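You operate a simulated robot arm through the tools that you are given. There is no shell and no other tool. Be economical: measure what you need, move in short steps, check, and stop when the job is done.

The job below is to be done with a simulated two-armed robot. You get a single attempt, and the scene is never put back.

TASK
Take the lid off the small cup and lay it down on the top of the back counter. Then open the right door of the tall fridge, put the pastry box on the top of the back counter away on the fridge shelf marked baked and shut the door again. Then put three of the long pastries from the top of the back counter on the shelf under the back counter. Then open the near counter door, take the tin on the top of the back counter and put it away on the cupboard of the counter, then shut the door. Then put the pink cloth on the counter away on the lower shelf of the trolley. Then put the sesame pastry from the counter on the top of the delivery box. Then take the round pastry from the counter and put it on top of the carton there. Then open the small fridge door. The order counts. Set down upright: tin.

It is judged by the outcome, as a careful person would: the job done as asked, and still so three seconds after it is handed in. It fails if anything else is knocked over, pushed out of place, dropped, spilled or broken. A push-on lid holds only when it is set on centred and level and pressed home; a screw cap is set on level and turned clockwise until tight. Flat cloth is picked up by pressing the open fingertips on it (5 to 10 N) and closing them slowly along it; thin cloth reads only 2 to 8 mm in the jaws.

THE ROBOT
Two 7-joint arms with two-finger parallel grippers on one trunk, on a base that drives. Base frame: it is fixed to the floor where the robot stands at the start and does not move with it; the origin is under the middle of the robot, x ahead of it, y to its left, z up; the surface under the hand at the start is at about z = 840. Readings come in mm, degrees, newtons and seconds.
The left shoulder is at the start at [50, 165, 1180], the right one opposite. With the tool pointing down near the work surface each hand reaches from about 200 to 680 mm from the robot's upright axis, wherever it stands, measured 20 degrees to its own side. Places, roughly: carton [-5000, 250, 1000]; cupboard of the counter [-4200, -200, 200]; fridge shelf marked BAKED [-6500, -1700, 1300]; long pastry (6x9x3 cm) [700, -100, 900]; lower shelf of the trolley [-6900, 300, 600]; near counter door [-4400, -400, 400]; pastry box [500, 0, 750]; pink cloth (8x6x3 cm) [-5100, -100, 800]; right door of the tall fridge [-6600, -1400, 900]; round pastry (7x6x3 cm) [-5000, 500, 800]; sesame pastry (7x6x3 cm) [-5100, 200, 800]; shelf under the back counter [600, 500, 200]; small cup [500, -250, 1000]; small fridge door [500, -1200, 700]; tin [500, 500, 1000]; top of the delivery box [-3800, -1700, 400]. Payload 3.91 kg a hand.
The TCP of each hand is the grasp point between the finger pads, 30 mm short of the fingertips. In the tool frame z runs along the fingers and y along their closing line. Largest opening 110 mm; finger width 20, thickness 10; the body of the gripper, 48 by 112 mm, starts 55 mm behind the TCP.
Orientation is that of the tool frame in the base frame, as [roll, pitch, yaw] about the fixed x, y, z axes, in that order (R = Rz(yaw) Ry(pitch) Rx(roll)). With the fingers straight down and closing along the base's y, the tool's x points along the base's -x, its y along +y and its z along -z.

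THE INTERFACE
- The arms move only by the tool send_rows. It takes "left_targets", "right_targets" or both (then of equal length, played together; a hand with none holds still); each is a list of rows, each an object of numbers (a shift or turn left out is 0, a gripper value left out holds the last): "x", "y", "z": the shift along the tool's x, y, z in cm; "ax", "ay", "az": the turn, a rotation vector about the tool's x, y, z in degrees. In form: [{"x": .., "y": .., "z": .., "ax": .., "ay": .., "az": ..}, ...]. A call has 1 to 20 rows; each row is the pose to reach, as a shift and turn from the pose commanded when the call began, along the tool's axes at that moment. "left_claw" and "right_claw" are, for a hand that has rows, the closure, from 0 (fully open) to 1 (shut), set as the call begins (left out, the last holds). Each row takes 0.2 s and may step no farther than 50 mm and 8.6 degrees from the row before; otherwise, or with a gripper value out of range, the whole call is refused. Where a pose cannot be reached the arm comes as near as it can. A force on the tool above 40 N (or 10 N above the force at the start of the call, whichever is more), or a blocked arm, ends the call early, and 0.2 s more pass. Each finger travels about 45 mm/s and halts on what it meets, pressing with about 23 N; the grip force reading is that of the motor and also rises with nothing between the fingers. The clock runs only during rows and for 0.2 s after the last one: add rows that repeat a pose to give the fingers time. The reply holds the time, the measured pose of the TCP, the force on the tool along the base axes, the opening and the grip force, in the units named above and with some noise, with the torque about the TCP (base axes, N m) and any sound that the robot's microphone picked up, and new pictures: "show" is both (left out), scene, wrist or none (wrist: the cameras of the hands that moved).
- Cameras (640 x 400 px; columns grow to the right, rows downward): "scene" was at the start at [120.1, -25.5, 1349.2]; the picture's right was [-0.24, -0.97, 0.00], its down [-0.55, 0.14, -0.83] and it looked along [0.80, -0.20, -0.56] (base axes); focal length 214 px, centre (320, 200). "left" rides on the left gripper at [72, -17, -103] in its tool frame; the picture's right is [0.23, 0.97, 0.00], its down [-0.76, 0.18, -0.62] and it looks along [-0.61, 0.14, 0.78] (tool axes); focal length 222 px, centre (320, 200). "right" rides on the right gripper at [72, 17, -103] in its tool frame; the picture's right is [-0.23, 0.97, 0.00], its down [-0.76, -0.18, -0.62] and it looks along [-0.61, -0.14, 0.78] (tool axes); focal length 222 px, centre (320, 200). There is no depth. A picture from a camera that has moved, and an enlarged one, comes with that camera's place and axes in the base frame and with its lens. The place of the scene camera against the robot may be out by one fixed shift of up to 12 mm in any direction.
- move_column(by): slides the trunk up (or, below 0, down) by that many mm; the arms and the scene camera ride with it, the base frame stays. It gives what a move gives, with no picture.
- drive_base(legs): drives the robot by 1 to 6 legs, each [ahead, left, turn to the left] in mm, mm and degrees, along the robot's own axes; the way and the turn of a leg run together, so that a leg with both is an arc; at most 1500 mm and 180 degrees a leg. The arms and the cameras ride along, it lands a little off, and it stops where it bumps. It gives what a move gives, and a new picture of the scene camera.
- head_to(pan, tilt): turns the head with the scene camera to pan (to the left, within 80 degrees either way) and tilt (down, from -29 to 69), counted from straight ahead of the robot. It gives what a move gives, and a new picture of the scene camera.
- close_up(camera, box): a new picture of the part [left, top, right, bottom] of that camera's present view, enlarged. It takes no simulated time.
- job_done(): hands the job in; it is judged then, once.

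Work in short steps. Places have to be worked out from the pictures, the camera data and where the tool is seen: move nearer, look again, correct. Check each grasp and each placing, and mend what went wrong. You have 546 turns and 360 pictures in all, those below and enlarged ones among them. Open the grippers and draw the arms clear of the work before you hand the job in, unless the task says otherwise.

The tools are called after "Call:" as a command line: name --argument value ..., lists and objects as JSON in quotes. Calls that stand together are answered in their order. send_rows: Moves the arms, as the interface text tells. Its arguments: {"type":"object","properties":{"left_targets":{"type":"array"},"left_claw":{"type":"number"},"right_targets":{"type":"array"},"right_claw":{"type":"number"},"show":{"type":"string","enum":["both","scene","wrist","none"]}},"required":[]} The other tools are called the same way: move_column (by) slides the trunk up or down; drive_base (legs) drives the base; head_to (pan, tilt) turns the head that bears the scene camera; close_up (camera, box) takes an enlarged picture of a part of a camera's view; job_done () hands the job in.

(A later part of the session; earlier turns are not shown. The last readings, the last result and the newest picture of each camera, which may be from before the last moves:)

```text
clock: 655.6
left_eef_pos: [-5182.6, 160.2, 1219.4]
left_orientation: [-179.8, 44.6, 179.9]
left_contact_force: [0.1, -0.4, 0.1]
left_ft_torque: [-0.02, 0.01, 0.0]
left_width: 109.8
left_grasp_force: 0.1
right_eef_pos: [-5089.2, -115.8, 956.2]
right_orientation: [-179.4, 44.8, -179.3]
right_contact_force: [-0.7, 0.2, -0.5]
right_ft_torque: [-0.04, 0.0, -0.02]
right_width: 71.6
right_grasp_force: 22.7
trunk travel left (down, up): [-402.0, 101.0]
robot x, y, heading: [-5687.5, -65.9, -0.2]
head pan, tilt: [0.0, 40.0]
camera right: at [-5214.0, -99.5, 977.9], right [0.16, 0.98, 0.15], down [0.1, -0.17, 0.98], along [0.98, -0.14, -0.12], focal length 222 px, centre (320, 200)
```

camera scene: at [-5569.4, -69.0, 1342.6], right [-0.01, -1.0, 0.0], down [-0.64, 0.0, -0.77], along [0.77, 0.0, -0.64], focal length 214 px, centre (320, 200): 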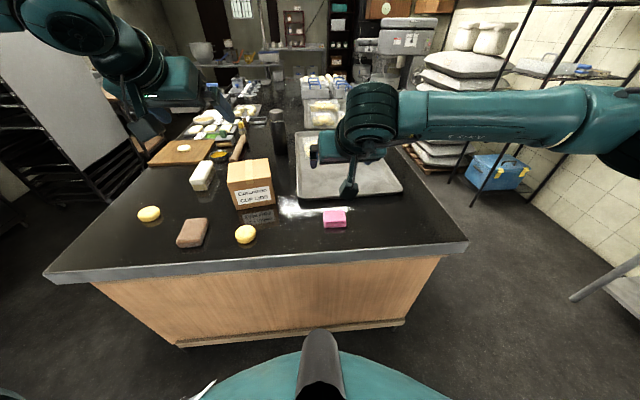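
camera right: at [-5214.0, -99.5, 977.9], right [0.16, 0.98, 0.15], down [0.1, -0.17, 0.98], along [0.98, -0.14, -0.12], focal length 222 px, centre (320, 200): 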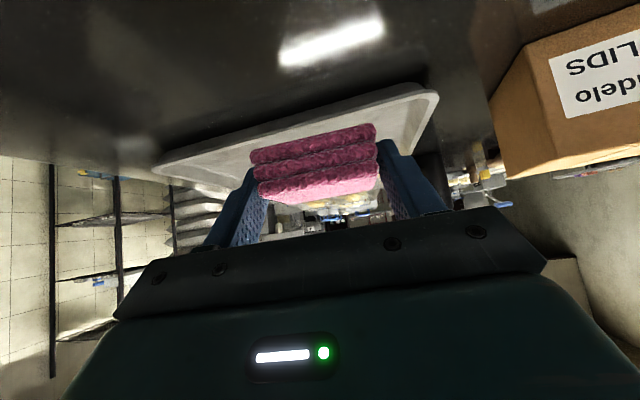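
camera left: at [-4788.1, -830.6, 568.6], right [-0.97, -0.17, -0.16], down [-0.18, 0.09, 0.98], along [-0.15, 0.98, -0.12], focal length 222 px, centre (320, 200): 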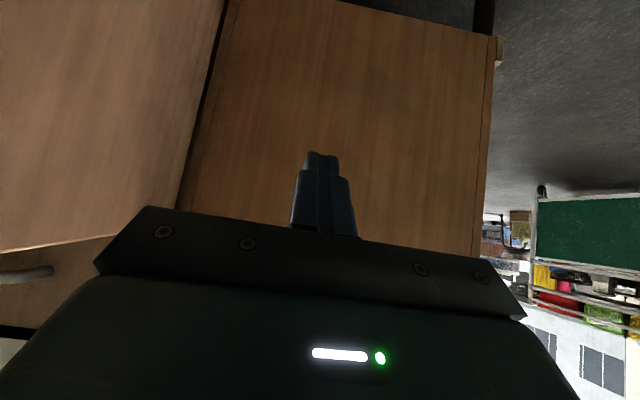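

Cloth held. Turn round to look at the trolley.

Call:
drive_base --legs '[[-60, 0, 0], [0, 0, -90], [0, 0, -90]]'

Call:
head_to --pan 0 --tilt 25

```text
clock: 664.3
left_eef_pos: [-6265.2, -266.7, 1220.7]
left_orientation: [-179.7, 44.4, -2.4]
left_contact_force: [-0.1, -0.6, 0.5]
left_ft_torque: [0.03, -0.01, 0.0]
left_width: 109.9
left_grasp_force: 0.2
right_eef_pos: [-6346.7, 12.0, 954.9]
right_orientation: [-179.5, 44.9, -1.8]
right_contact_force: [-0.2, 0.0, -0.9]
right_ft_torque: [0.01, 0.0, 0.01]
right_width: 71.1
right_grasp_force: 23.0
trunk travel left (down, up): [-402.0, 101.0]
robot x, y, heading: [-5746.8, -64.1, 177.4]
head pan, tilt: [0.0, 40.0]
camera scene: at [-5858.3, -63.1, 1342.6], right [0.05, 1.0, 0.0], down [0.64, -0.03, -0.77], along [-0.77, 0.04, -0.64], focal length 214 px, centre (320, 200)
```

scene: 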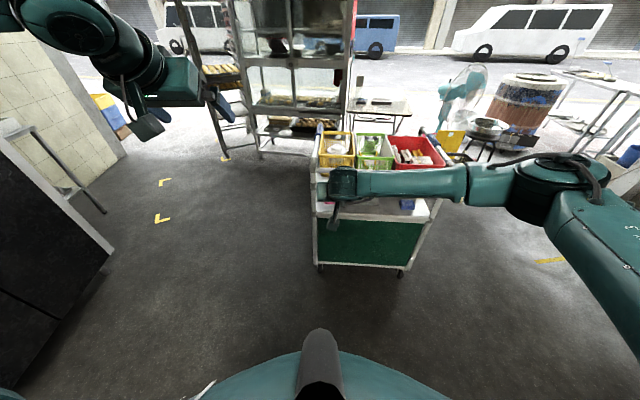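

```text
clock: 665.1
left_eef_pos: [-6264.7, -268.0, 1219.8]
left_orientation: [-179.6, 44.6, -2.4]
left_contact_force: [0.0, 0.2, -0.4]
left_ft_torque: [0.0, 0.0, 0.0]
left_width: 109.8
left_grasp_force: 0.1
right_eef_pos: [-6346.2, 11.3, 956.1]
right_orientation: [-179.6, 45.1, -1.8]
right_contact_force: [0.3, 0.2, 0.2]
right_ft_torque: [0.0, 0.0, -0.02]
right_width: 71.1
right_grasp_force: 23.0
trunk travel left (down, up): [-402.0, 101.0]
robot x, y, heading: [-5748.7, -63.2, 177.6]
head pan, tilt: [0.0, 25.0]
camera scene: at [-5865.4, -62.9, 1365.8], right [0.05, 1.0, 0.0], down [0.42, -0.02, -0.91], along [-0.91, 0.04, -0.42], focal length 214 px, centre (320, 200)
```

scene: 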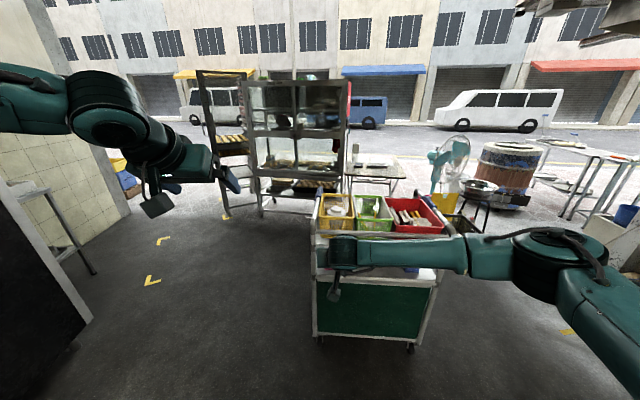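

The trolley's lower shelf seems to be the white surface above the green panel. View it with the right wrist camera.

Call:
close_up --camera "right" --box '[0, 0, 640, 400]'

Call:
close_up --camera "scene" --box '[290, 180, 470, 360]'

```text
1.00 times, centred on (320, 200) of right (not enlarged: the box is as wide or as high as the picture)
camera zoom: at [-6222.5, -9.8, 977.8], right [-0.2, -0.97, 0.15], down [-0.09, 0.18, 0.98], along [-0.98, 0.18, -0.12], focal length 222 px, centre (320, 200)
```

zoom: 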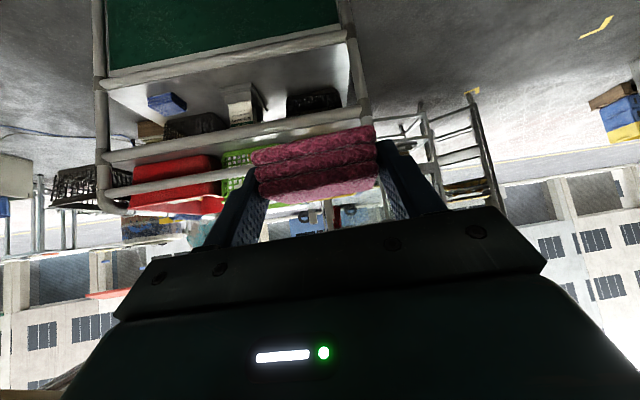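

```text
2.22 times, centred on (380, 270) of scene
camera zoom: at [-5865.4, -62.9, 1365.8], right [0.05, 1.0, 0.0], down [0.42, -0.02, -0.91], along [-0.91, 0.04, -0.42], focal length 477 px, centre (187, 44)
```

zoom: 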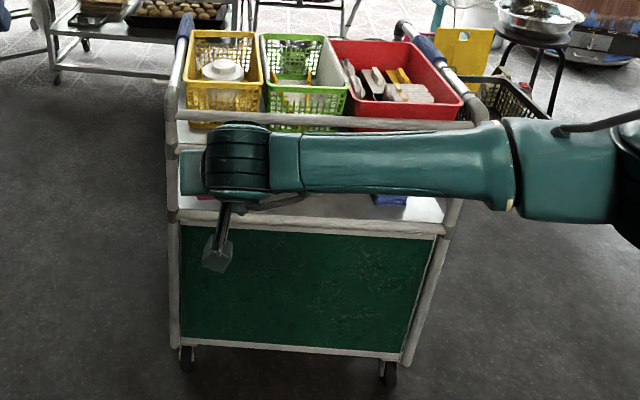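

Lower shelf: front rail at x≈-6690, z≈540, free front area around y≈150. I lower the trunk, align, and approach part-way for a check.

Call:
move_column --by -320

Call:
drive_base --legs '[[0, -150, 2.4], [180, 0, 0]]'

Call:
close_up --camera "right" --box '[0, 0, 640, 400]'

```text
clock: 668.3
left_eef_pos: [-6265.2, -267.6, 899.9]
left_orientation: [-179.6, 44.4, -2.4]
left_contact_force: [0.3, 0.6, 0.4]
left_ft_torque: [0.02, 0.02, 0.01]
left_width: 110.0
left_grasp_force: 0.2
right_eef_pos: [-6345.7, 11.9, 635.1]
right_orientation: [-179.4, 45.0, -1.8]
right_contact_force: [-0.3, -0.5, -0.7]
right_ft_torque: [0.03, 0.0, -0.01]
right_width: 71.1
right_grasp_force: 23.1
trunk travel left (down, up): [-82.0, 421.0]
robot x, y, heading: [-5747.5, -64.1, 177.5]
head pan, tilt: [0.0, 25.0]
```

```text
clock: 671.3
left_eef_pos: [-6427.1, -134.4, 900.7]
left_orientation: [-179.7, 44.5, -0.2]
left_contact_force: [-0.3, 0.6, 0.2]
left_ft_torque: [-0.04, -0.04, 0.01]
left_width: 110.2
left_grasp_force: 0.2
right_eef_pos: [-6521.2, 140.9, 634.9]
right_orientation: [-179.6, 45.0, 0.5]
right_contact_force: [0.1, -0.4, -0.4]
right_ft_torque: [0.02, -0.04, -0.01]
right_width: 71.3
right_grasp_force: 23.1
trunk travel left (down, up): [-82.0, 421.0]
robot x, y, heading: [-5917.5, 83.5, 179.7]
head pan, tilt: [0.0, 25.0]
camera scene: at [-6037.5, 84.8, 1045.9], right [0.01, 1.0, 0.0], down [0.42, 0.0, -0.91], along [-0.91, 0.01, -0.42], focal length 214 px, centre (320, 200)
```

scene: 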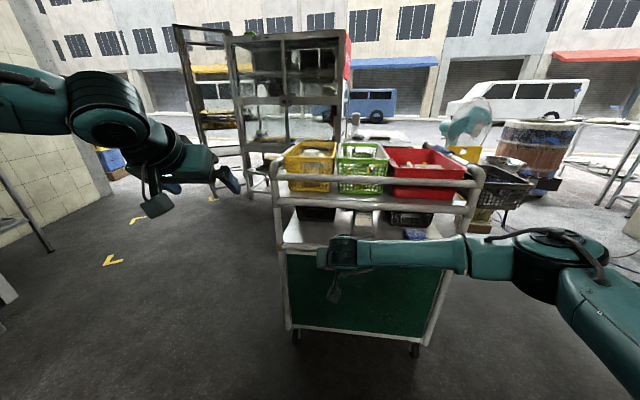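

```text
1.00 times, centred on (320, 200) of right (not enlarged: the box is as wide or as high as the picture)
camera zoom: at [-6396.2, 123.9, 657.9], right [-0.16, -0.98, 0.15], down [-0.1, 0.17, 0.98], along [-0.98, 0.14, -0.12], focal length 222 px, centre (320, 200)
```

zoom: 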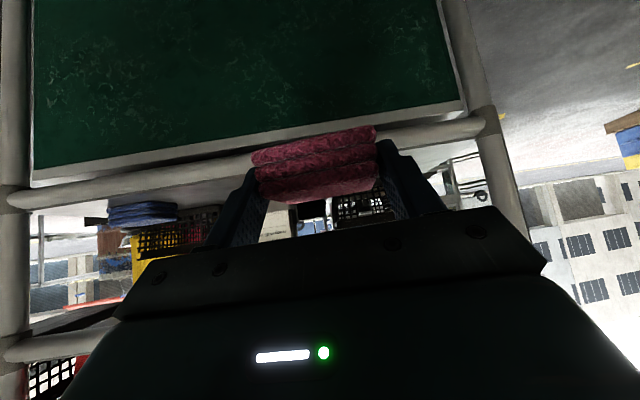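

Rail found at x≈-6648, z≈568; shelf ≈575. Lower to 626 and drive in 170 mm, then check.

Call:
move_column --by -8

Call:
drive_base --legs '[[95, 0, 0]]'

Call:
close_up --camera "right" --box '[0, 0, 640, 400]'

Call:
close_up --camera "scene" --box '[240, 130, 500, 330]'

```text
clock: 671.9
left_eef_pos: [-6428.9, -133.8, 891.5]
left_orientation: [-179.7, 44.6, -0.2]
left_contact_force: [-0.2, 0.5, -0.1]
left_ft_torque: [-0.01, -0.01, -0.01]
left_width: 110.2
left_grasp_force: 0.2
right_eef_pos: [-6520.4, 139.6, 626.5]
right_orientation: [-179.4, 45.0, 0.5]
right_contact_force: [-0.4, -0.6, -0.3]
right_ft_torque: [0.0, -0.06, 0.03]
right_width: 71.7
right_grasp_force: 23.3
trunk travel left (down, up): [-74.0, 429.0]
robot x, y, heading: [-5920.5, 86.7, 179.4]
head pan, tilt: [0.0, 25.0]
```

```text
clock: 673.0
left_eef_pos: [-6524.2, -135.0, 893.0]
left_orientation: [-179.7, 44.5, -0.1]
left_contact_force: [1.1, -0.5, 0.5]
left_ft_torque: [-0.03, 0.0, -0.01]
left_width: 110.1
left_grasp_force: 0.1
right_eef_pos: [-6615.1, 140.7, 628.5]
right_orientation: [-179.4, 44.9, 0.7]
right_contact_force: [-0.3, 0.2, 1.0]
right_ft_torque: [0.0, -0.04, 0.02]
right_width: 71.6
right_grasp_force: 22.8
trunk travel left (down, up): [-74.0, 429.0]
robot x, y, heading: [-6019.8, 85.6, 179.5]
head pan, tilt: [0.0, 25.0]
camera scene: at [-6132.7, 85.4, 1037.9], right [0.01, 1.0, 0.0], down [0.42, 0.0, -0.91], along [-0.91, 0.01, -0.42], focal length 214 px, centre (320, 200)
```

scene: 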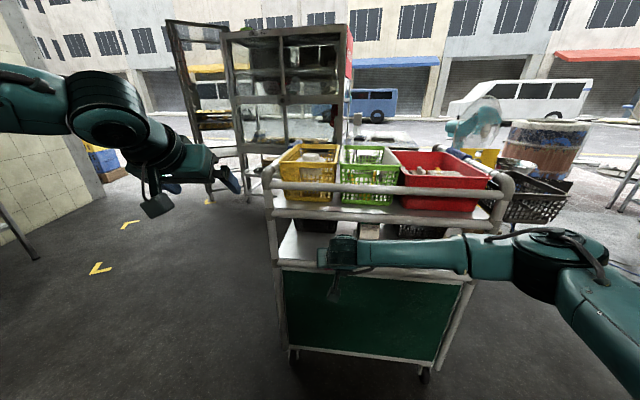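

```text
1.00 times, centred on (320, 200) of right (not enlarged: the box is as wide or as high as the picture)
camera zoom: at [-6491.5, 124.1, 649.9], right [-0.16, -0.98, 0.15], down [-0.1, 0.17, 0.98], along [-0.98, 0.14, -0.12], focal length 222 px, centre (320, 200)
```

zoom: 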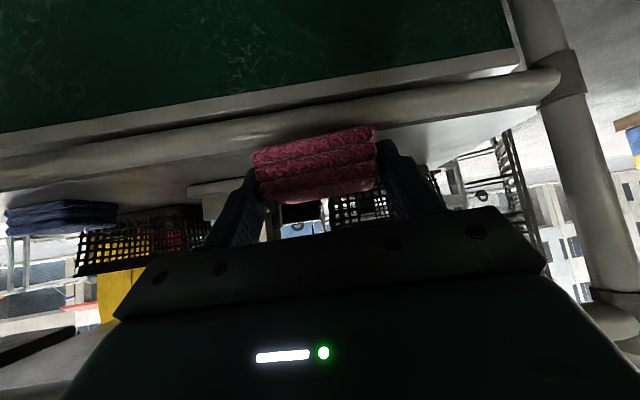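

```text
2.00 times, centred on (370, 230) of scene
camera zoom: at [-6132.7, 85.4, 1037.9], right [0.01, 1.0, 0.0], down [0.42, 0.0, -0.91], along [-0.91, 0.01, -0.42], focal length 429 px, centre (220, 140)
```

zoom: 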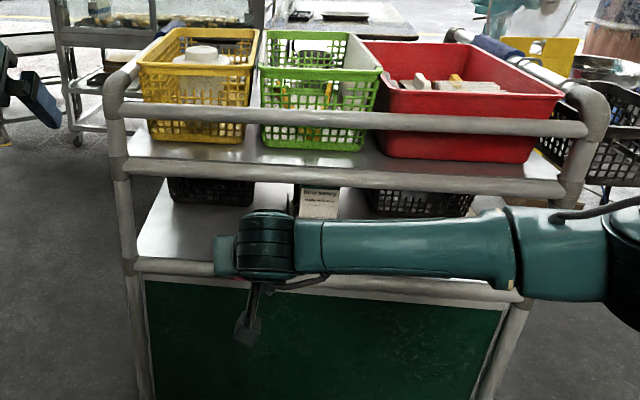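

Clear of the rail by ~15 mm. Drive 85 mm more and lower onto the shelf.

Call:
drive_base --legs '[[88, 0, 0]]'

Call:
send_rows --right_targets '[{"x": 0.4, "z": 0.4}, {"x": 0.8, "z": 0.8}, {"x": 1.2, "z": 1.2}, {"x": 1.2, "z": 1.2}]' --show "wrist"

```text
clock: 674.1
left_eef_pos: [-6611.4, -135.8, 893.2]
left_orientation: [-179.6, 44.6, 0.0]
left_contact_force: [-0.2, 0.1, 0.1]
left_ft_torque: [0.0, 0.02, 0.02]
left_width: 109.8
left_grasp_force: 0.1
right_eef_pos: [-6705.1, 139.9, 628.2]
right_orientation: [-179.5, 45.0, 0.7]
right_contact_force: [0.5, -0.3, -0.2]
right_ft_torque: [0.0, 0.0, -0.02]
right_width: 71.3
right_grasp_force: 22.8
trunk travel left (down, up): [-74.0, 429.0]
robot x, y, heading: [-6105.4, 88.8, 179.8]
head pan, tilt: [0.0, 25.0]
camera scene: at [-6221.5, 85.6, 1037.9], right [0.0, 1.0, 0.0], down [0.42, 0.0, -0.91], along [-0.91, 0.0, -0.42], focal length 214 px, centre (320, 200)
```

scene: 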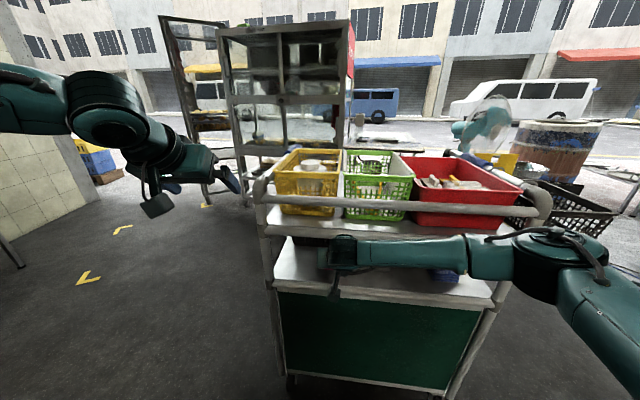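

```text
clock: 675.1
left_eef_pos: [-6611.5, -135.1, 892.7]
left_orientation: [-179.6, 44.5, -0.1]
left_contact_force: [0.6, -0.3, -0.7]
left_ft_torque: [-0.01, 0.02, -0.01]
left_width: 110.1
left_grasp_force: 0.1
right_eef_pos: [-6704.6, 140.3, 610.7]
right_orientation: [-179.5, 45.0, 0.6]
right_contact_force: [1.3, -0.5, -0.4]
right_ft_torque: [0.01, 0.01, 0.0]
right_width: 71.5
right_grasp_force: 22.9
trunk travel left (down, up): [-74.0, 429.0]
robot x, y, heading: [-6107.2, 90.0, 179.8]
head pan, tilt: [0.0, 25.0]
camera right: at [-6580.5, 123.1, 633.2], right [-0.15, -0.98, 0.15], down [-0.1, 0.17, 0.98], along [-0.98, 0.14, -0.12], focal length 222 px, centre (320, 200)
```

right: 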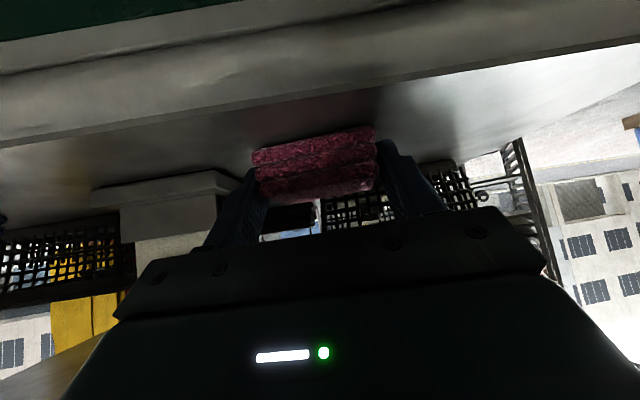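

Not touching yet; keep lowering gently.

Call:
send_rows --right_targets '[{"x": 0.2, "z": 0.2}, {"x": 0.4, "z": 0.4}, {"x": 0.6, "z": 0.6}, {"x": 0.8, "z": 0.8}, {"x": 0.8, "z": 0.8}]' --show "none"

Call:
send_rows --right_targets '[{"x": 0.2, "z": 0.2}, {"x": 0.4, "z": 0.4}, {"x": 0.6, "z": 0.6}, {"x": 0.6, "z": 0.6}]' --show "none"

```text
clock: 676.3
left_eef_pos: [-6608.9, -136.4, 894.4]
left_orientation: [-179.8, 44.7, -0.1]
left_contact_force: [0.5, 0.3, 0.2]
left_ft_torque: [-0.01, -0.01, 0.0]
left_width: 109.8
left_grasp_force: 0.1
right_eef_pos: [-6707.0, 138.2, 608.4]
right_orientation: [-179.8, 45.7, 0.4]
right_contact_force: [6.3, 7.2, 37.3]
right_ft_torque: [-0.54, -0.09, 0.22]
right_width: 71.2
right_grasp_force: 23.4
trunk travel left (down, up): [-74.0, 429.0]
robot x, y, heading: [-6105.5, 89.2, 179.8]
head pan, tilt: [0.0, 25.0]
```

```text
clock: 676.9
left_eef_pos: [-6610.9, -135.2, 892.5]
left_orientation: [-179.6, 44.5, 0.1]
left_contact_force: [-0.1, 1.1, -0.7]
left_ft_torque: [-0.01, 0.0, 0.0]
left_width: 110.0
left_grasp_force: 0.0
right_eef_pos: [-6710.3, 137.5, 608.2]
right_orientation: [179.8, 46.6, 0.3]
right_contact_force: [-1.1, -0.2, 11.4]
right_ft_torque: [0.11, -0.14, 0.0]
right_width: 71.3
right_grasp_force: 23.2
trunk travel left (down, up): [-74.0, 429.0]
robot x, y, heading: [-6106.0, 91.0, 179.5]
head pan, tilt: [0.0, 25.0]
stopped in row 2 (right hand): the force on the tool passed its limit at 50 N (the readings are from after the stop); the commanded pose is now the measured one
```

Contact at TCP 608. Release and withdraw upward-back.

Call:
send_rows --right_targets '[{}, {}, {}, {"z": -1.5}, {"z": -4}, {"z": -7}]' --right_claw 0.1 --show "wrist"

```text
clock: 678.3
left_eef_pos: [-6611.7, -136.2, 891.7]
left_orientation: [-179.8, 44.6, 0.0]
left_contact_force: [-0.2, -0.3, -0.6]
left_ft_torque: [0.04, -0.01, -0.02]
left_width: 110.3
left_grasp_force: 0.1
right_eef_pos: [-6658.6, 139.2, 653.8]
right_orientation: [-179.8, 45.9, 0.4]
right_contact_force: [-0.3, 1.2, 0.0]
right_ft_torque: [0.01, -0.01, -0.02]
right_width: 99.4
right_grasp_force: 0.1
trunk travel left (down, up): [-74.0, 429.0]
robot x, y, heading: [-6106.9, 91.1, 179.7]
head pan, tilt: [0.0, 25.0]
camera right: at [-6534.1, 122.5, 673.5], right [-0.15, -0.97, 0.16], down [-0.08, 0.18, 0.98], along [-0.98, 0.14, -0.11], focal length 222 px, centre (320, 200)
```

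right: 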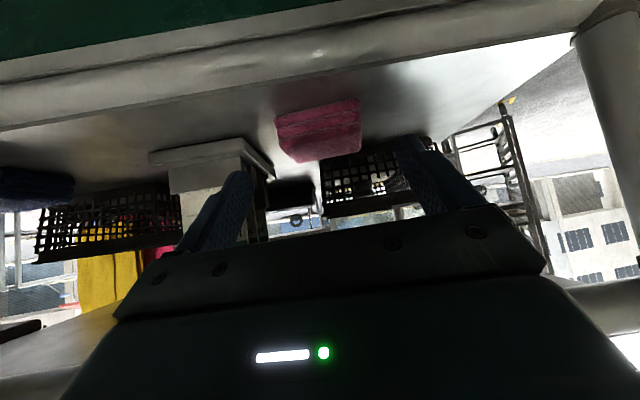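

The cloth lies on the trolley's lower shelf. Back out, raise, and turn back to the counter for the sesame pastry.

Call:
drive_base --legs '[[-330, 0, 0]]'

Call:
move_column --by 330

Call:
drive_base --legs '[[0, 0, 90], [0, 0, 90], [0, 115, 0]]'

Call:
close_up --camera "right" --box '[0, 0, 640, 400]'

```text
clock: 680.5
left_eef_pos: [-6280.7, -138.2, 892.8]
left_orientation: [-179.6, 44.4, 0.1]
left_contact_force: [-0.2, -0.4, 0.3]
left_ft_torque: [0.0, 0.01, -0.01]
left_width: 109.9
left_grasp_force: 0.0
right_eef_pos: [-6327.9, 136.9, 652.7]
right_orientation: [-180.0, 46.1, 0.4]
right_contact_force: [-0.7, 0.7, -0.4]
right_ft_torque: [-0.03, -0.01, -0.03]
right_width: 99.0
right_grasp_force: 0.0
trunk travel left (down, up): [-74.0, 429.0]
robot x, y, heading: [-5772.4, 89.3, 179.7]
head pan, tilt: [0.0, 25.0]
camera scene: at [-5890.4, 84.2, 1037.9], right [0.0, 1.0, 0.0], down [0.42, 0.0, -0.91], along [-0.91, 0.0, -0.42], focal length 214 px, centre (320, 200)
```

scene: 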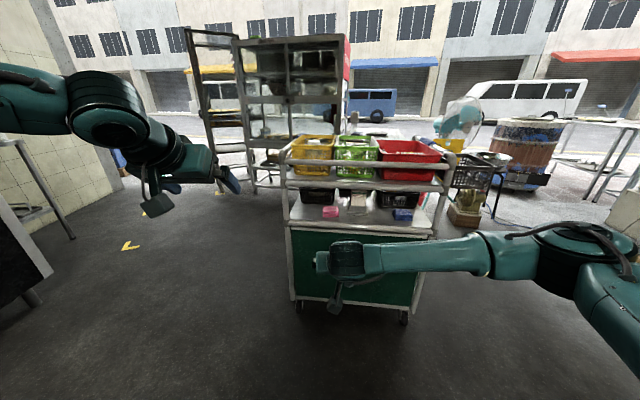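

```text
clock: 683.8
left_eef_pos: [-6279.3, -137.4, 1222.4]
left_orientation: [-179.6, 44.6, 0.1]
left_contact_force: [-0.1, -0.1, -0.3]
left_ft_torque: [-0.04, 0.01, 0.0]
left_width: 110.1
left_grasp_force: 0.1
right_eef_pos: [-6328.8, 136.6, 984.2]
right_orientation: [-179.9, 46.1, 0.5]
right_contact_force: [-0.1, -0.2, -0.1]
right_ft_torque: [-0.01, 0.03, 0.0]
right_width: 98.8
right_grasp_force: 0.0
trunk travel left (down, up): [-404.0, 99.0]
robot x, y, heading: [-5776.9, 91.0, 179.6]
head pan, tilt: [0.0, 25.0]
```

```text
clock: 693.1
left_eef_pos: [-5265.1, 425.5, 1222.6]
left_orientation: [-179.7, 44.5, 179.7]
left_contact_force: [0.3, 0.3, -0.2]
left_ft_torque: [0.04, 0.01, -0.01]
left_width: 109.9
left_grasp_force: 0.1
right_eef_pos: [-5219.3, 151.6, 984.8]
right_orientation: [-179.9, 46.1, -179.9]
right_contact_force: [-0.2, -0.8, 0.1]
right_ft_torque: [0.01, 0.04, 0.03]
right_width: 99.2
right_grasp_force: 0.1
trunk travel left (down, up): [-404.0, 99.0]
robot x, y, heading: [-5773.1, 204.1, -0.8]
head pan, tilt: [0.0, 25.0]
camera scene: at [-5646.3, 198.2, 1367.9], right [-0.01, -1.0, 0.0], down [-0.42, 0.0, -0.91], along [0.91, -0.01, -0.42], focal length 214 px, centre (320, 200)
```

scene: 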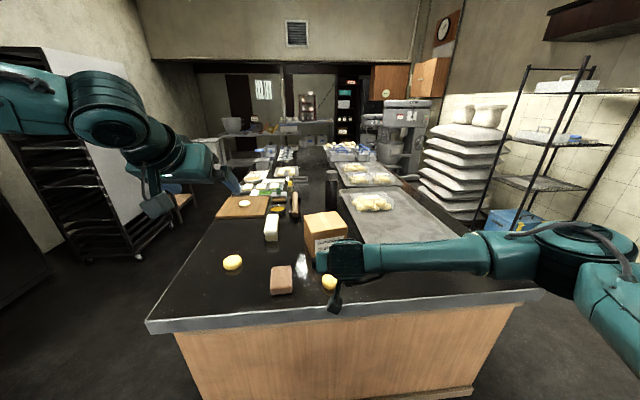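

```text
1.00 times, centred on (320, 200) of right (not enlarged: the box is as wide or as high as the picture)
camera zoom: at [-5343.6, 168.4, 1003.9], right [0.16, 0.97, 0.16], down [0.08, -0.18, 0.98], along [0.98, -0.14, -0.1], focal length 222 px, centre (320, 200)
```

zoom: 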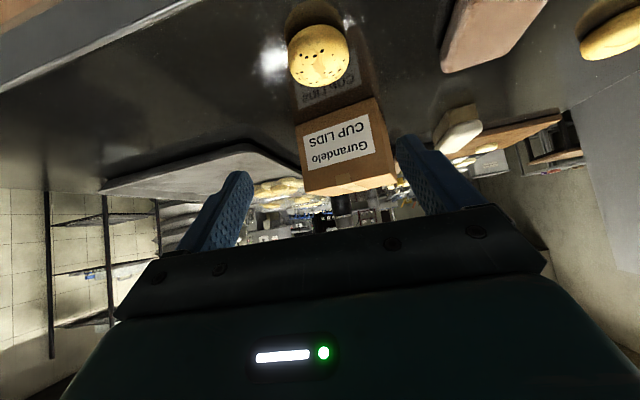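

Pastry at ≈[-5136,163]. Go to pre-grasp and advance.

Call:
send_rows --right_targets '[{"x": 2, "y": 0.5, "z": 2}, {"x": 4, "y": 1.1, "z": 4}, {"x": 4, "y": 1.1, "z": 7.5}, {"x": 4, "y": 1.1, "z": 10.5}, {"x": 4, "y": 1.1, "z": 12.5}, {"x": 4, "y": 1.1, "z": 12.5}]' --right_claw 0 --show "wrist"

```text
clock: 694.5
left_eef_pos: [-5264.4, 425.5, 1221.8]
left_orientation: [-179.7, 44.5, 179.7]
left_contact_force: [0.1, 0.3, 0.1]
left_ft_torque: [0.01, 0.02, -0.01]
left_width: 110.1
left_grasp_force: 0.1
right_eef_pos: [-5156.3, 162.6, 869.0]
right_orientation: [180.0, 46.1, -179.9]
right_contact_force: [-0.1, 0.2, 0.4]
right_ft_torque: [0.01, 0.02, -0.01]
right_width: 110.0
right_grasp_force: 0.1
trunk travel left (down, up): [-404.0, 99.0]
robot x, y, heading: [-5775.2, 205.9, -0.5]
head pan, tilt: [0.0, 25.0]
camera right: at [-5281.5, 179.0, 889.1], right [0.16, 0.97, 0.16], down [0.08, -0.18, 0.98], along [0.98, -0.14, -0.11], focal length 222 px, centre (320, 200)
```

right: 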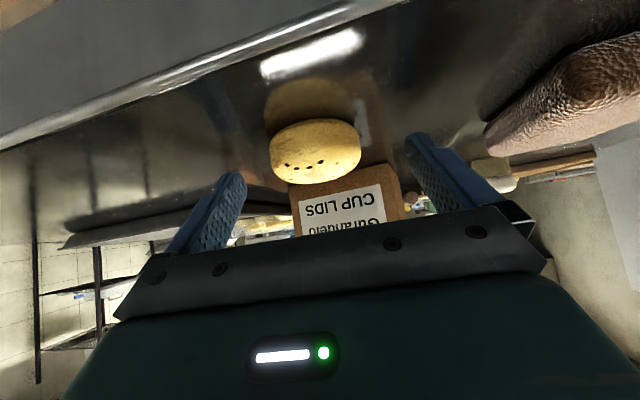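

Advance the last 13 mm, close and lift.

Call:
send_rows --right_targets '[{"z": 0.7}, {"z": 1.3}, {"z": 1.3}]' --show "none"

Call:
send_rows --right_targets '[{}, {}, {}, {}, {}, {}]' --right_claw 1 --show "none"

Call:
send_rows --right_targets '[{"x": -2, "z": -2}, {"x": -4, "z": -4}, {"x": -7, "z": -7}, {"x": -10, "z": -10}]' --show "wrist"

```text
clock: 695.3
left_eef_pos: [-5266.2, 425.3, 1223.3]
left_orientation: [-179.6, 44.5, 179.7]
left_contact_force: [-0.1, -0.5, 0.0]
left_ft_torque: [0.03, -0.02, 0.02]
left_width: 109.9
left_grasp_force: 0.1
right_eef_pos: [-5148.1, 162.8, 860.2]
right_orientation: [-180.0, 46.1, -179.9]
right_contact_force: [0.9, 0.1, 0.0]
right_ft_torque: [-0.01, -0.02, -0.01]
right_width: 110.2
right_grasp_force: 0.0
trunk travel left (down, up): [-404.0, 99.0]
robot x, y, heading: [-5769.9, 202.4, -0.5]
head pan, tilt: [0.0, 25.0]
```

```text
clock: 696.7
left_eef_pos: [-5264.9, 425.6, 1222.5]
left_orientation: [-179.7, 44.6, 179.6]
left_contact_force: [-0.1, 0.0, 0.2]
left_ft_torque: [0.0, 0.0, -0.05]
left_width: 110.3
left_grasp_force: 0.1
right_eef_pos: [-5147.5, 161.0, 859.6]
right_orientation: [180.0, 46.1, -180.0]
right_contact_force: [-0.6, 0.0, 0.4]
right_ft_torque: [-0.01, 0.0, 0.03]
right_width: 58.5
right_grasp_force: 23.0
trunk travel left (down, up): [-404.0, 99.0]
robot x, y, heading: [-5772.7, 205.6, -0.4]
head pan, tilt: [0.0, 25.0]
```

```text
clock: 697.7
left_eef_pos: [-5264.8, 424.8, 1223.1]
left_orientation: [-179.7, 44.6, 179.7]
left_contact_force: [0.6, 0.5, -0.1]
left_ft_torque: [-0.01, -0.04, 0.01]
left_width: 110.0
left_grasp_force: 0.0
right_eef_pos: [-5149.6, 162.3, 1003.2]
right_orientation: [180.0, 46.1, -180.0]
right_contact_force: [0.1, 0.8, -0.7]
right_ft_torque: [0.02, -0.03, -0.01]
right_width: 58.8
right_grasp_force: 23.3
trunk travel left (down, up): [-404.0, 99.0]
robot x, y, heading: [-5770.8, 205.4, -0.4]
head pan, tilt: [0.0, 25.0]
camera right: at [-5274.6, 179.2, 1023.2], right [0.16, 0.97, 0.16], down [0.08, -0.18, 0.98], along [0.98, -0.14, -0.11], focal length 222 px, centre (320, 200)
```

right: 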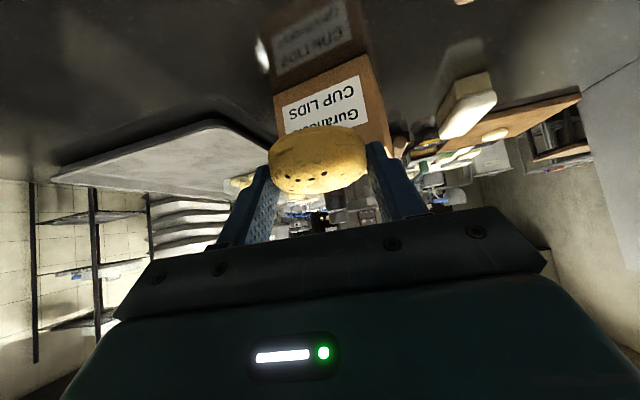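

Pastry held. Now to the delivery box by the wall rack; I drive round and face it.

Call:
drive_base --legs '[[-80, 0, 0.4], [0, -1050, 0], [1450, 0, 0], [550, 0, 0], [0, 0, -90]]'

Call:
head_to --pan 0 --tilt 40

```text
clock: 719.3
left_eef_pos: [-3293.5, -912.1, 1224.1]
left_orientation: [-179.6, 44.6, 149.6]
left_contact_force: [-0.4, 0.8, 0.3]
left_ft_torque: [-0.01, 0.01, 0.01]
left_width: 109.9
left_grasp_force: 0.1
right_eef_pos: [-3322.1, -1180.8, 1003.9]
right_orientation: [178.4, 46.1, 151.0]
right_contact_force: [0.3, 0.3, -0.3]
right_ft_torque: [0.03, 0.02, 0.0]
right_width: 59.0
right_grasp_force: 22.6
trunk travel left (down, up): [-404.0, 99.0]
robot x, y, heading: [-3842.7, -849.7, -30.7]
head pan, tilt: [0.0, 25.0]
stopped in leg 5: the force on the tool passed its limit at 53 N (the readings are from after the stop); the commanded pose is now the measured one
camera scene: at [-3735.5, -915.8, 1367.9], right [-0.51, -0.86, 0.0], down [-0.36, 0.21, -0.91], along [0.78, -0.46, -0.42], focal length 214 px, centre (320, 200)
```

scene: 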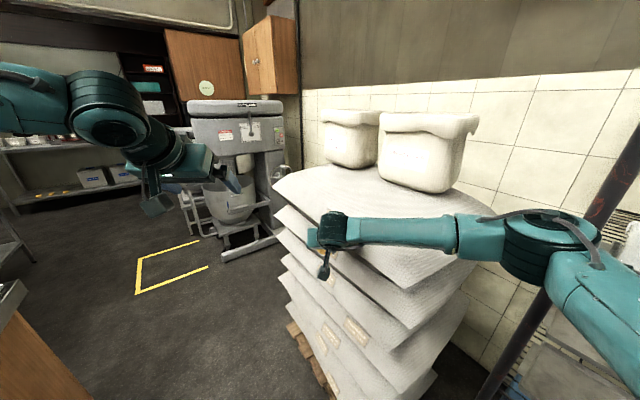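

```text
clock: 720.1
left_eef_pos: [-3294.6, -912.9, 1221.8]
left_orientation: [-179.8, 44.6, 149.6]
left_contact_force: [0.1, 0.3, 0.0]
left_ft_torque: [-0.01, 0.01, -0.04]
left_width: 110.1
left_grasp_force: 0.0
right_eef_pos: [-3322.8, -1181.6, 1002.9]
right_orientation: [178.2, 46.1, 151.0]
right_contact_force: [-0.4, 0.6, -0.3]
right_ft_torque: [0.01, 0.03, 0.01]
right_width: 59.3
right_grasp_force: 23.4
trunk travel left (down, up): [-404.0, 99.0]
robot x, y, heading: [-3843.8, -848.6, -30.6]
head pan, tilt: [0.0, 40.0]
camera scene: at [-3741.5, -912.2, 1344.6], right [-0.51, -0.86, 0.0], down [-0.55, 0.33, -0.77], along [0.66, -0.39, -0.64], focal length 214 px, centre (320, 200)
```

scene: 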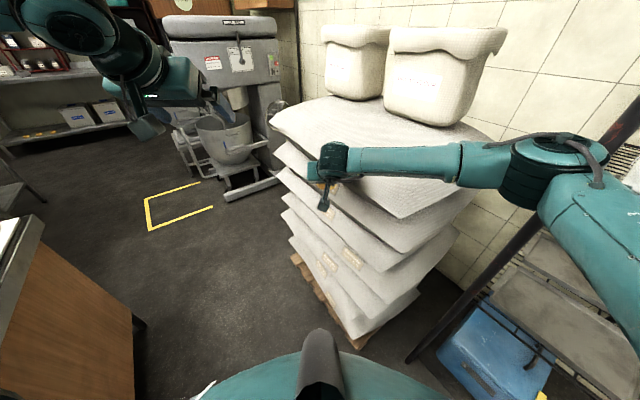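

The hand brushed the sack pile while turning; the pastry is still held and nothing appears shifted. I turn back, retreat in x, shift toward the counter, and turn there.

Call:
drive_base --legs '[[0, 0, 30.6], [-250, 90, 0]]'

Call:
send_rows --right_targets '[{"x": 2.5, "z": -3}, {"x": 5, "z": -6}, {"x": 7.5, "z": -9}, {"x": 10, "z": -12}]' --show "none"

Call:
drive_base --legs '[[0, 0, -90]]'

```text
clock: 723.6
left_eef_pos: [-3579.0, -540.4, 1222.1]
left_orientation: [-179.7, 44.6, 179.8]
left_contact_force: [-0.3, 0.1, 0.2]
left_ft_torque: [-0.03, -0.01, -0.06]
left_width: 110.3
left_grasp_force: 0.0
right_eef_pos: [-3468.5, -788.9, 1003.0]
right_orientation: [178.2, 46.0, -178.9]
right_contact_force: [0.6, 0.3, -1.3]
right_ft_torque: [0.01, 0.0, -0.05]
right_width: 59.0
right_grasp_force: 23.3
trunk travel left (down, up): [-404.0, 99.0]
robot x, y, heading: [-4084.5, -761.2, -0.3]
head pan, tilt: [0.0, 40.0]
stopped in leg 2: the robot was blocked; the commanded pose is now the measured one
camera scene: at [-3967.4, -769.0, 1344.5], right [-0.01, -1.0, 0.0], down [-0.64, 0.01, -0.77], along [0.77, -0.01, -0.64], focal length 214 px, centre (320, 200)
```

scene: 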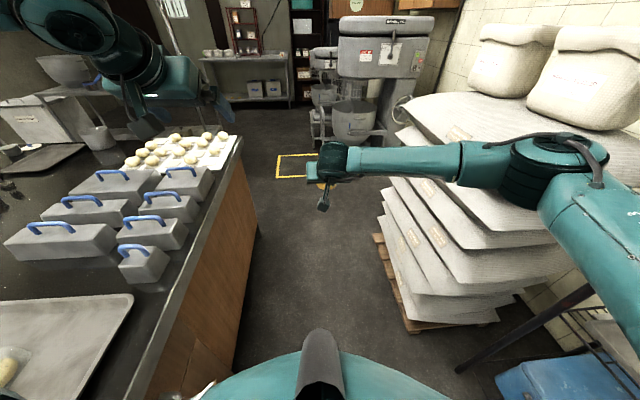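

```text
clock: 724.6
left_eef_pos: [-3579.6, -539.7, 1223.1]
left_orientation: [-179.7, 44.6, 179.8]
left_contact_force: [0.0, -0.2, 0.6]
left_ft_torque: [0.04, -0.02, -0.01]
left_width: 110.2
left_grasp_force: 0.2
right_eef_pos: [-3624.7, -796.0, 1016.3]
right_orientation: [178.2, 46.1, -178.9]
right_contact_force: [-0.4, -0.7, -0.5]
right_ft_torque: [-0.01, 0.01, 0.0]
right_width: 58.8
right_grasp_force: 23.6
trunk travel left (down, up): [-404.0, 99.0]
robot x, y, heading: [-4088.4, -764.2, -0.5]
head pan, tilt: [0.0, 40.0]
```

```text
clock: 728.9
left_eef_pos: [-3857.3, -1267.7, 1223.0]
left_orientation: [-179.7, 44.5, 90.7]
left_contact_force: [-1.2, 0.1, 0.6]
left_ft_torque: [-0.01, 0.01, 0.0]
left_width: 110.0
left_grasp_force: 0.0
right_eef_pos: [-4112.3, -1227.7, 1014.9]
right_orientation: [178.2, 46.1, 92.1]
right_contact_force: [-1.1, 1.0, -1.9]
right_ft_torque: [0.05, 0.01, 0.02]
right_width: 59.2
right_grasp_force: 23.0
trunk travel left (down, up): [-404.0, 99.0]
robot x, y, heading: [-4092.6, -760.9, -89.7]
head pan, tilt: [0.0, 40.0]
stopped in leg 1: the robot was blocked; the commanded pose is now the measured one
camera scene: at [-4081.5, -881.9, 1344.6], right [-1.0, -0.01, 0.0], down [0.0, 0.64, -0.77], along [0.0, -0.77, -0.64], focal length 214 px, centre (320, 200)
```

scene: 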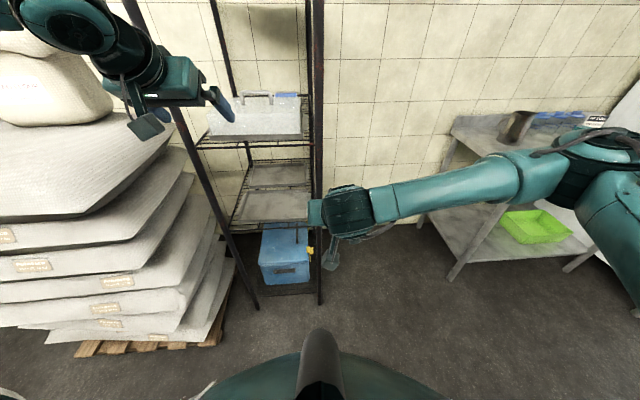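

The blue delivery box: top ≈ z 400, x −3780…−4036, y −1509…−1741, under a rack shelf at z≈734. First tuck the left hand back, away from the sacks.

Call:
send_rows --left_targets '[{"x": 1, "y": -1, "z": -3.3}, {"x": 2, "y": -2, "z": -6.5}, {"x": 3, "y": -3, "z": -9.8}, {"x": 4, "y": -4, "z": -13}, {"x": 5, "y": -5, "z": -16.3}, {"x": 5, "y": -5, "z": -16.3}]' --show "none"

```text
clock: 730.3
left_eef_pos: [-3907.0, -1117.0, 1304.5]
left_orientation: [-179.7, 44.5, 90.7]
left_contact_force: [0.7, -1.3, -0.3]
left_ft_torque: [0.0, 0.0, -0.01]
left_width: 110.1
left_grasp_force: 0.1
right_eef_pos: [-4112.5, -1228.4, 1016.3]
right_orientation: [178.3, 46.1, 92.0]
right_contact_force: [-1.1, -0.6, -0.9]
right_ft_torque: [0.03, 0.0, 0.01]
right_width: 58.8
right_grasp_force: 22.8
trunk travel left (down, up): [-404.0, 99.0]
robot x, y, heading: [-4085.8, -760.8, -89.5]
head pan, tilt: [0.0, 40.0]
```

Drive left 105 mm, lower the trunk, and lower the right arm in front of the rack.

Call:
drive_base --legs '[[0, 105, -0.5]]'

Call:
move_column --by -400

Call:
send_rows --right_targets '[{"x": 2, "z": 2.4}, {"x": 4, "z": 4.8}, {"x": 6, "z": 7.2}, {"x": 8, "z": 9.6}, {"x": 8.5, "z": 10.5}, {"x": 8.5, "z": 10.5}]'

```text
clock: 731.9
left_eef_pos: [-3804.4, -1118.3, 1304.2]
left_orientation: [-179.7, 44.8, 90.0]
left_contact_force: [-0.7, -0.1, -0.6]
left_ft_torque: [-0.04, -0.04, -0.02]
left_width: 110.0
left_grasp_force: 0.0
right_eef_pos: [-4010.4, -1227.5, 1015.8]
right_orientation: [178.2, 46.1, 91.4]
right_contact_force: [-0.1, -0.1, -0.4]
right_ft_torque: [0.0, 0.0, 0.0]
right_width: 58.8
right_grasp_force: 22.6
trunk travel left (down, up): [-404.0, 99.0]
robot x, y, heading: [-3978.7, -764.3, -90.4]
head pan, tilt: [0.0, 40.0]
camera scene: at [-3976.4, -881.8, 1344.6], right [-1.0, 0.0, 0.0], down [0.0, 0.64, -0.77], along [0.0, -0.77, -0.64], focal length 214 px, centre (320, 200)
```

scene: 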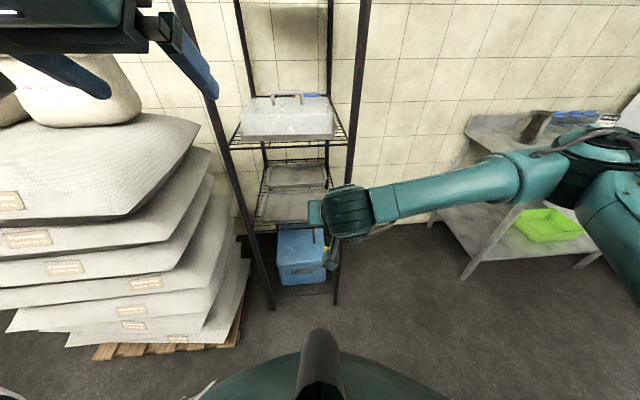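

```text
clock: 735.7
left_eef_pos: [-3804.5, -1118.6, 903.8]
left_orientation: [-179.6, 44.6, 90.1]
left_contact_force: [0.9, -0.9, 0.3]
left_ft_torque: [0.01, 0.02, 0.05]
left_width: 110.2
left_grasp_force: 0.0
right_eef_pos: [-4012.4, -1228.1, 614.7]
right_orientation: [178.2, 46.2, 91.3]
right_contact_force: [-0.9, 0.1, -0.5]
right_ft_torque: [-0.03, 0.0, -0.01]
right_width: 59.0
right_grasp_force: 23.4
trunk travel left (down, up): [-4.0, 499.0]
robot x, y, heading: [-3981.8, -763.2, -90.3]
head pan, tilt: [0.0, 40.0]
```

```text
clock: 737.1
left_eef_pos: [-3805.6, -1117.8, 904.1]
left_orientation: [-179.7, 44.6, 90.0]
left_contact_force: [0.0, -0.9, -0.3]
left_ft_torque: [0.02, -0.01, 0.02]
left_width: 109.9
left_grasp_force: 0.2
right_eef_pos: [-4010.0, -1244.3, 480.3]
right_orientation: [178.3, 46.1, 91.3]
right_contact_force: [-0.4, 0.8, -0.2]
right_ft_torque: [0.0, 0.01, 0.02]
right_width: 58.9
right_grasp_force: 23.0
trunk travel left (down, up): [-4.0, 499.0]
robot x, y, heading: [-3981.2, -765.1, -90.5]
head pan, tilt: [0.0, 40.0]
camera scene: at [-3976.8, -881.7, 944.6], right [-1.0, 0.0, 0.0], down [0.0, 0.64, -0.77], along [0.0, -0.77, -0.64], focal length 214 px, centre (320, 200)
camera right: at [-3999.9, -1118.6, 502.1], right [0.98, -0.11, 0.18], down [-0.19, -0.09, 0.98], along [-0.09, -0.99, -0.11], focal length 222 px, centre (320, 200)
```

scene: 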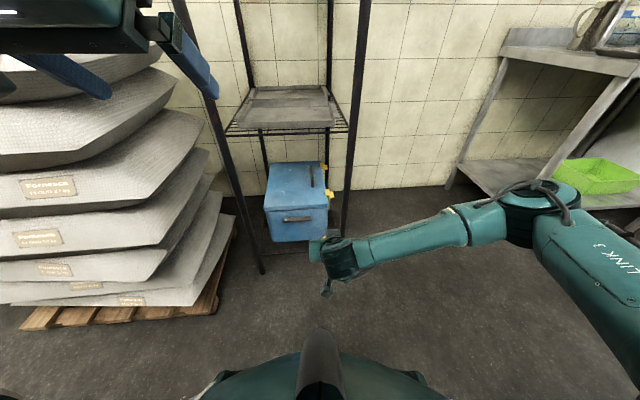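
right: 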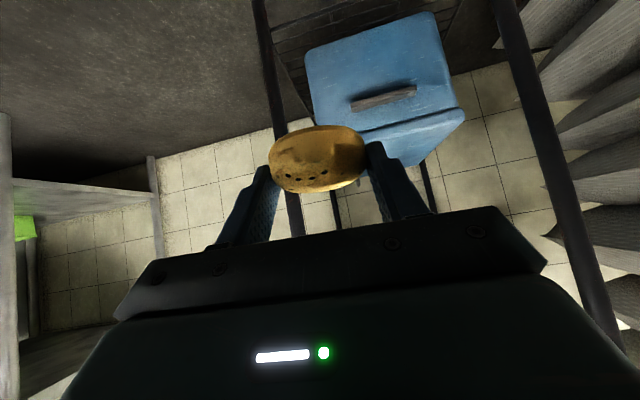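

Refined: box top z≈396, x −3765…−4005, front edge y≈-1511. Move the hand 100 mm left and extend toward it.

Call:
send_rows --right_targets '[{"x": -2, "y": 2.4, "z": 2.2}, {"x": -4.2, "y": 4.8, "z": 4.4}, {"x": -6.3, "y": 7.3, "z": 6.6}, {"x": -8.5, "y": 9.7, "z": 8.8}, {"x": -8.5, "y": 9.7, "z": 8.8}]' --show "none"

Call:
drive_base --legs '[[130, 15, 0]]'

Call:
close_up --camera "right" --box '[0, 0, 640, 400]'

```text
clock: 738.3
left_eef_pos: [-3804.8, -1118.3, 904.4]
left_orientation: [-179.8, 44.6, 90.1]
left_contact_force: [0.4, -0.9, 0.0]
left_ft_torque: [-0.02, -0.04, 0.02]
left_width: 110.1
left_grasp_force: 0.0
right_eef_pos: [-3904.3, -1362.2, 483.1]
right_orientation: [178.2, 46.0, 91.4]
right_contact_force: [0.7, -0.1, -0.5]
right_ft_torque: [-0.03, 0.02, -0.03]
right_width: 58.7
right_grasp_force: 23.2
trunk travel left (down, up): [-4.0, 499.0]
robot x, y, heading: [-3980.6, -760.9, -90.1]
head pan, tilt: [0.0, 40.0]
```

```text
clock: 739.6
left_eef_pos: [-3790.4, -1244.7, 903.4]
left_orientation: [-179.7, 44.6, 90.0]
left_contact_force: [0.6, -0.6, -1.2]
left_ft_torque: [0.02, 0.0, -0.01]
left_width: 110.0
left_grasp_force: 0.0
right_eef_pos: [-3891.9, -1488.4, 483.1]
right_orientation: [178.2, 46.1, 91.3]
right_contact_force: [0.6, 0.6, 0.3]
right_ft_torque: [0.0, 0.03, 0.0]
right_width: 58.9
right_grasp_force: 23.1
trunk travel left (down, up): [-4.0, 499.0]
robot x, y, heading: [-3966.4, -888.0, -90.3]
head pan, tilt: [0.0, 40.0]
camera scene: at [-3962.6, -1007.4, 944.6], right [-1.0, 0.0, 0.0], down [0.0, 0.64, -0.77], along [0.0, -0.77, -0.64], focal length 214 px, centre (320, 200)
```

scene: 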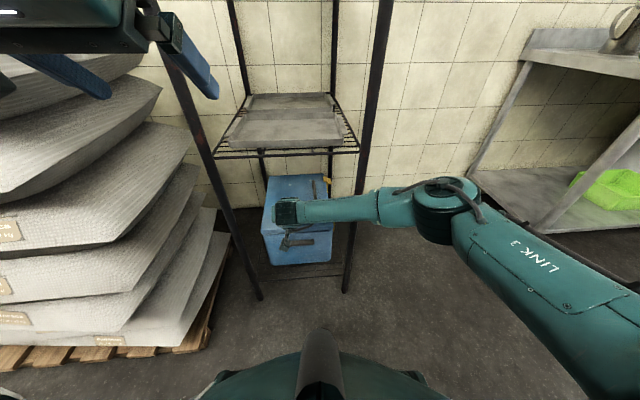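

```text
1.00 times, centred on (320, 200) of right (not enlarged: the box is as wide or as high as the picture)
camera zoom: at [-3881.2, -1362.7, 504.0], right [0.98, -0.11, 0.18], down [-0.19, -0.09, 0.98], along [-0.09, -0.99, -0.11], focal length 222 px, centre (320, 200)
```

zoom: 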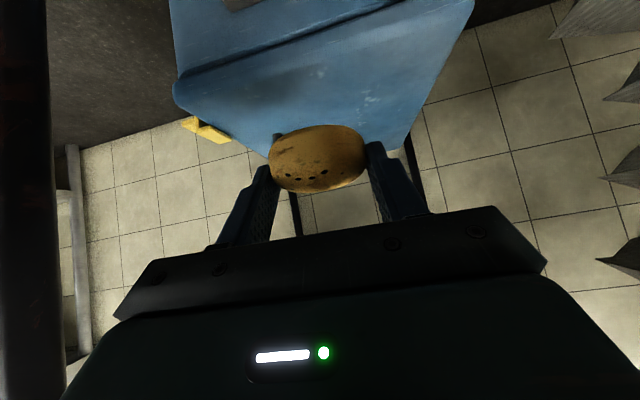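

Over the box: top spans x −3787…−3981, y −1495…−1700. Drive 85 mm in and lower.

Call:
drive_base --legs '[[85, 0, 0]]'

Call:
send_rows --right_targets '[{"x": 1, "z": 1}, {"x": 2, "z": 2}, {"x": 3, "z": 3}, {"x": 3.4, "z": 3.3}, {"x": 3.4, "z": 3.3}]' --show "wrist"

```text
clock: 740.6
left_eef_pos: [-3791.0, -1327.2, 904.1]
left_orientation: [-179.7, 44.7, 90.0]
left_contact_force: [0.4, 0.2, -0.3]
left_ft_torque: [-0.02, 0.02, -0.03]
left_width: 110.2
left_grasp_force: 0.1
right_eef_pos: [-3892.2, -1572.8, 482.8]
right_orientation: [178.2, 46.2, 91.4]
right_contact_force: [-0.3, -0.4, -1.0]
right_ft_torque: [0.03, 0.01, 0.03]
right_width: 59.1
right_grasp_force: 23.2
trunk travel left (down, up): [-4.0, 499.0]
robot x, y, heading: [-3965.7, -971.3, -90.4]
head pan, tilt: [0.0, 40.0]
camera scene: at [-3962.9, -1091.3, 944.6], right [-1.0, 0.0, 0.0], down [0.0, 0.64, -0.77], along [0.0, -0.77, -0.64], focal length 214 px, centre (320, 200)
```

scene: 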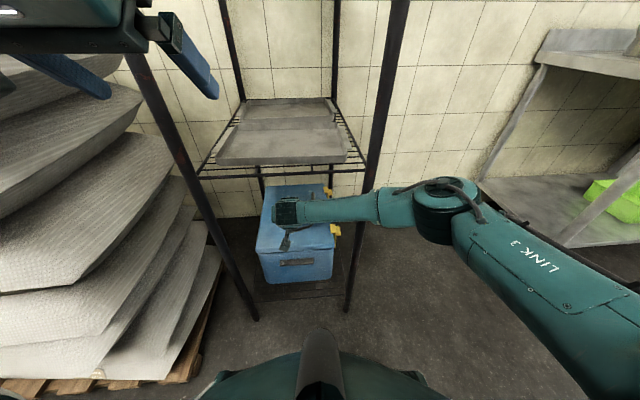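

```text
clock: 741.8
left_eef_pos: [-3791.9, -1327.4, 905.4]
left_orientation: [-179.8, 44.6, 90.0]
left_contact_force: [0.9, -0.8, -0.7]
left_ft_torque: [0.0, -0.02, -0.03]
left_width: 110.0
left_grasp_force: 0.1
right_eef_pos: [-3890.7, -1571.9, 435.3]
right_orientation: [178.2, 46.1, 91.3]
right_contact_force: [-0.3, -0.1, 0.2]
right_ft_torque: [-0.04, 0.0, -0.02]
right_width: 58.7
right_grasp_force: 23.3
trunk travel left (down, up): [-4.0, 499.0]
robot x, y, heading: [-3967.4, -975.8, -90.1]
head pan, tilt: [0.0, 40.0]
camera right: at [-3880.6, -1446.4, 455.8], right [0.98, -0.11, 0.18], down [-0.2, -0.09, 0.98], along [-0.09, -0.99, -0.11], focal length 222 px, centre (320, 200)
```

right: 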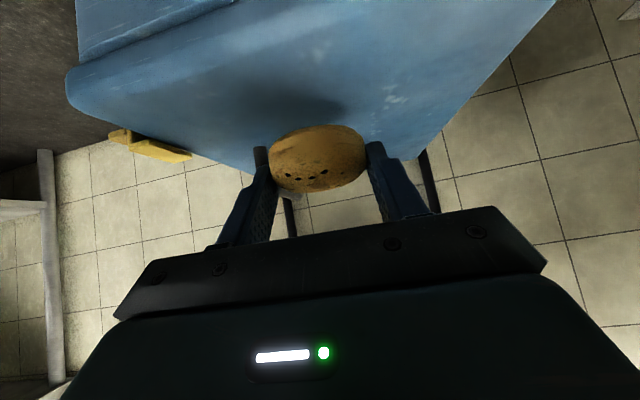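

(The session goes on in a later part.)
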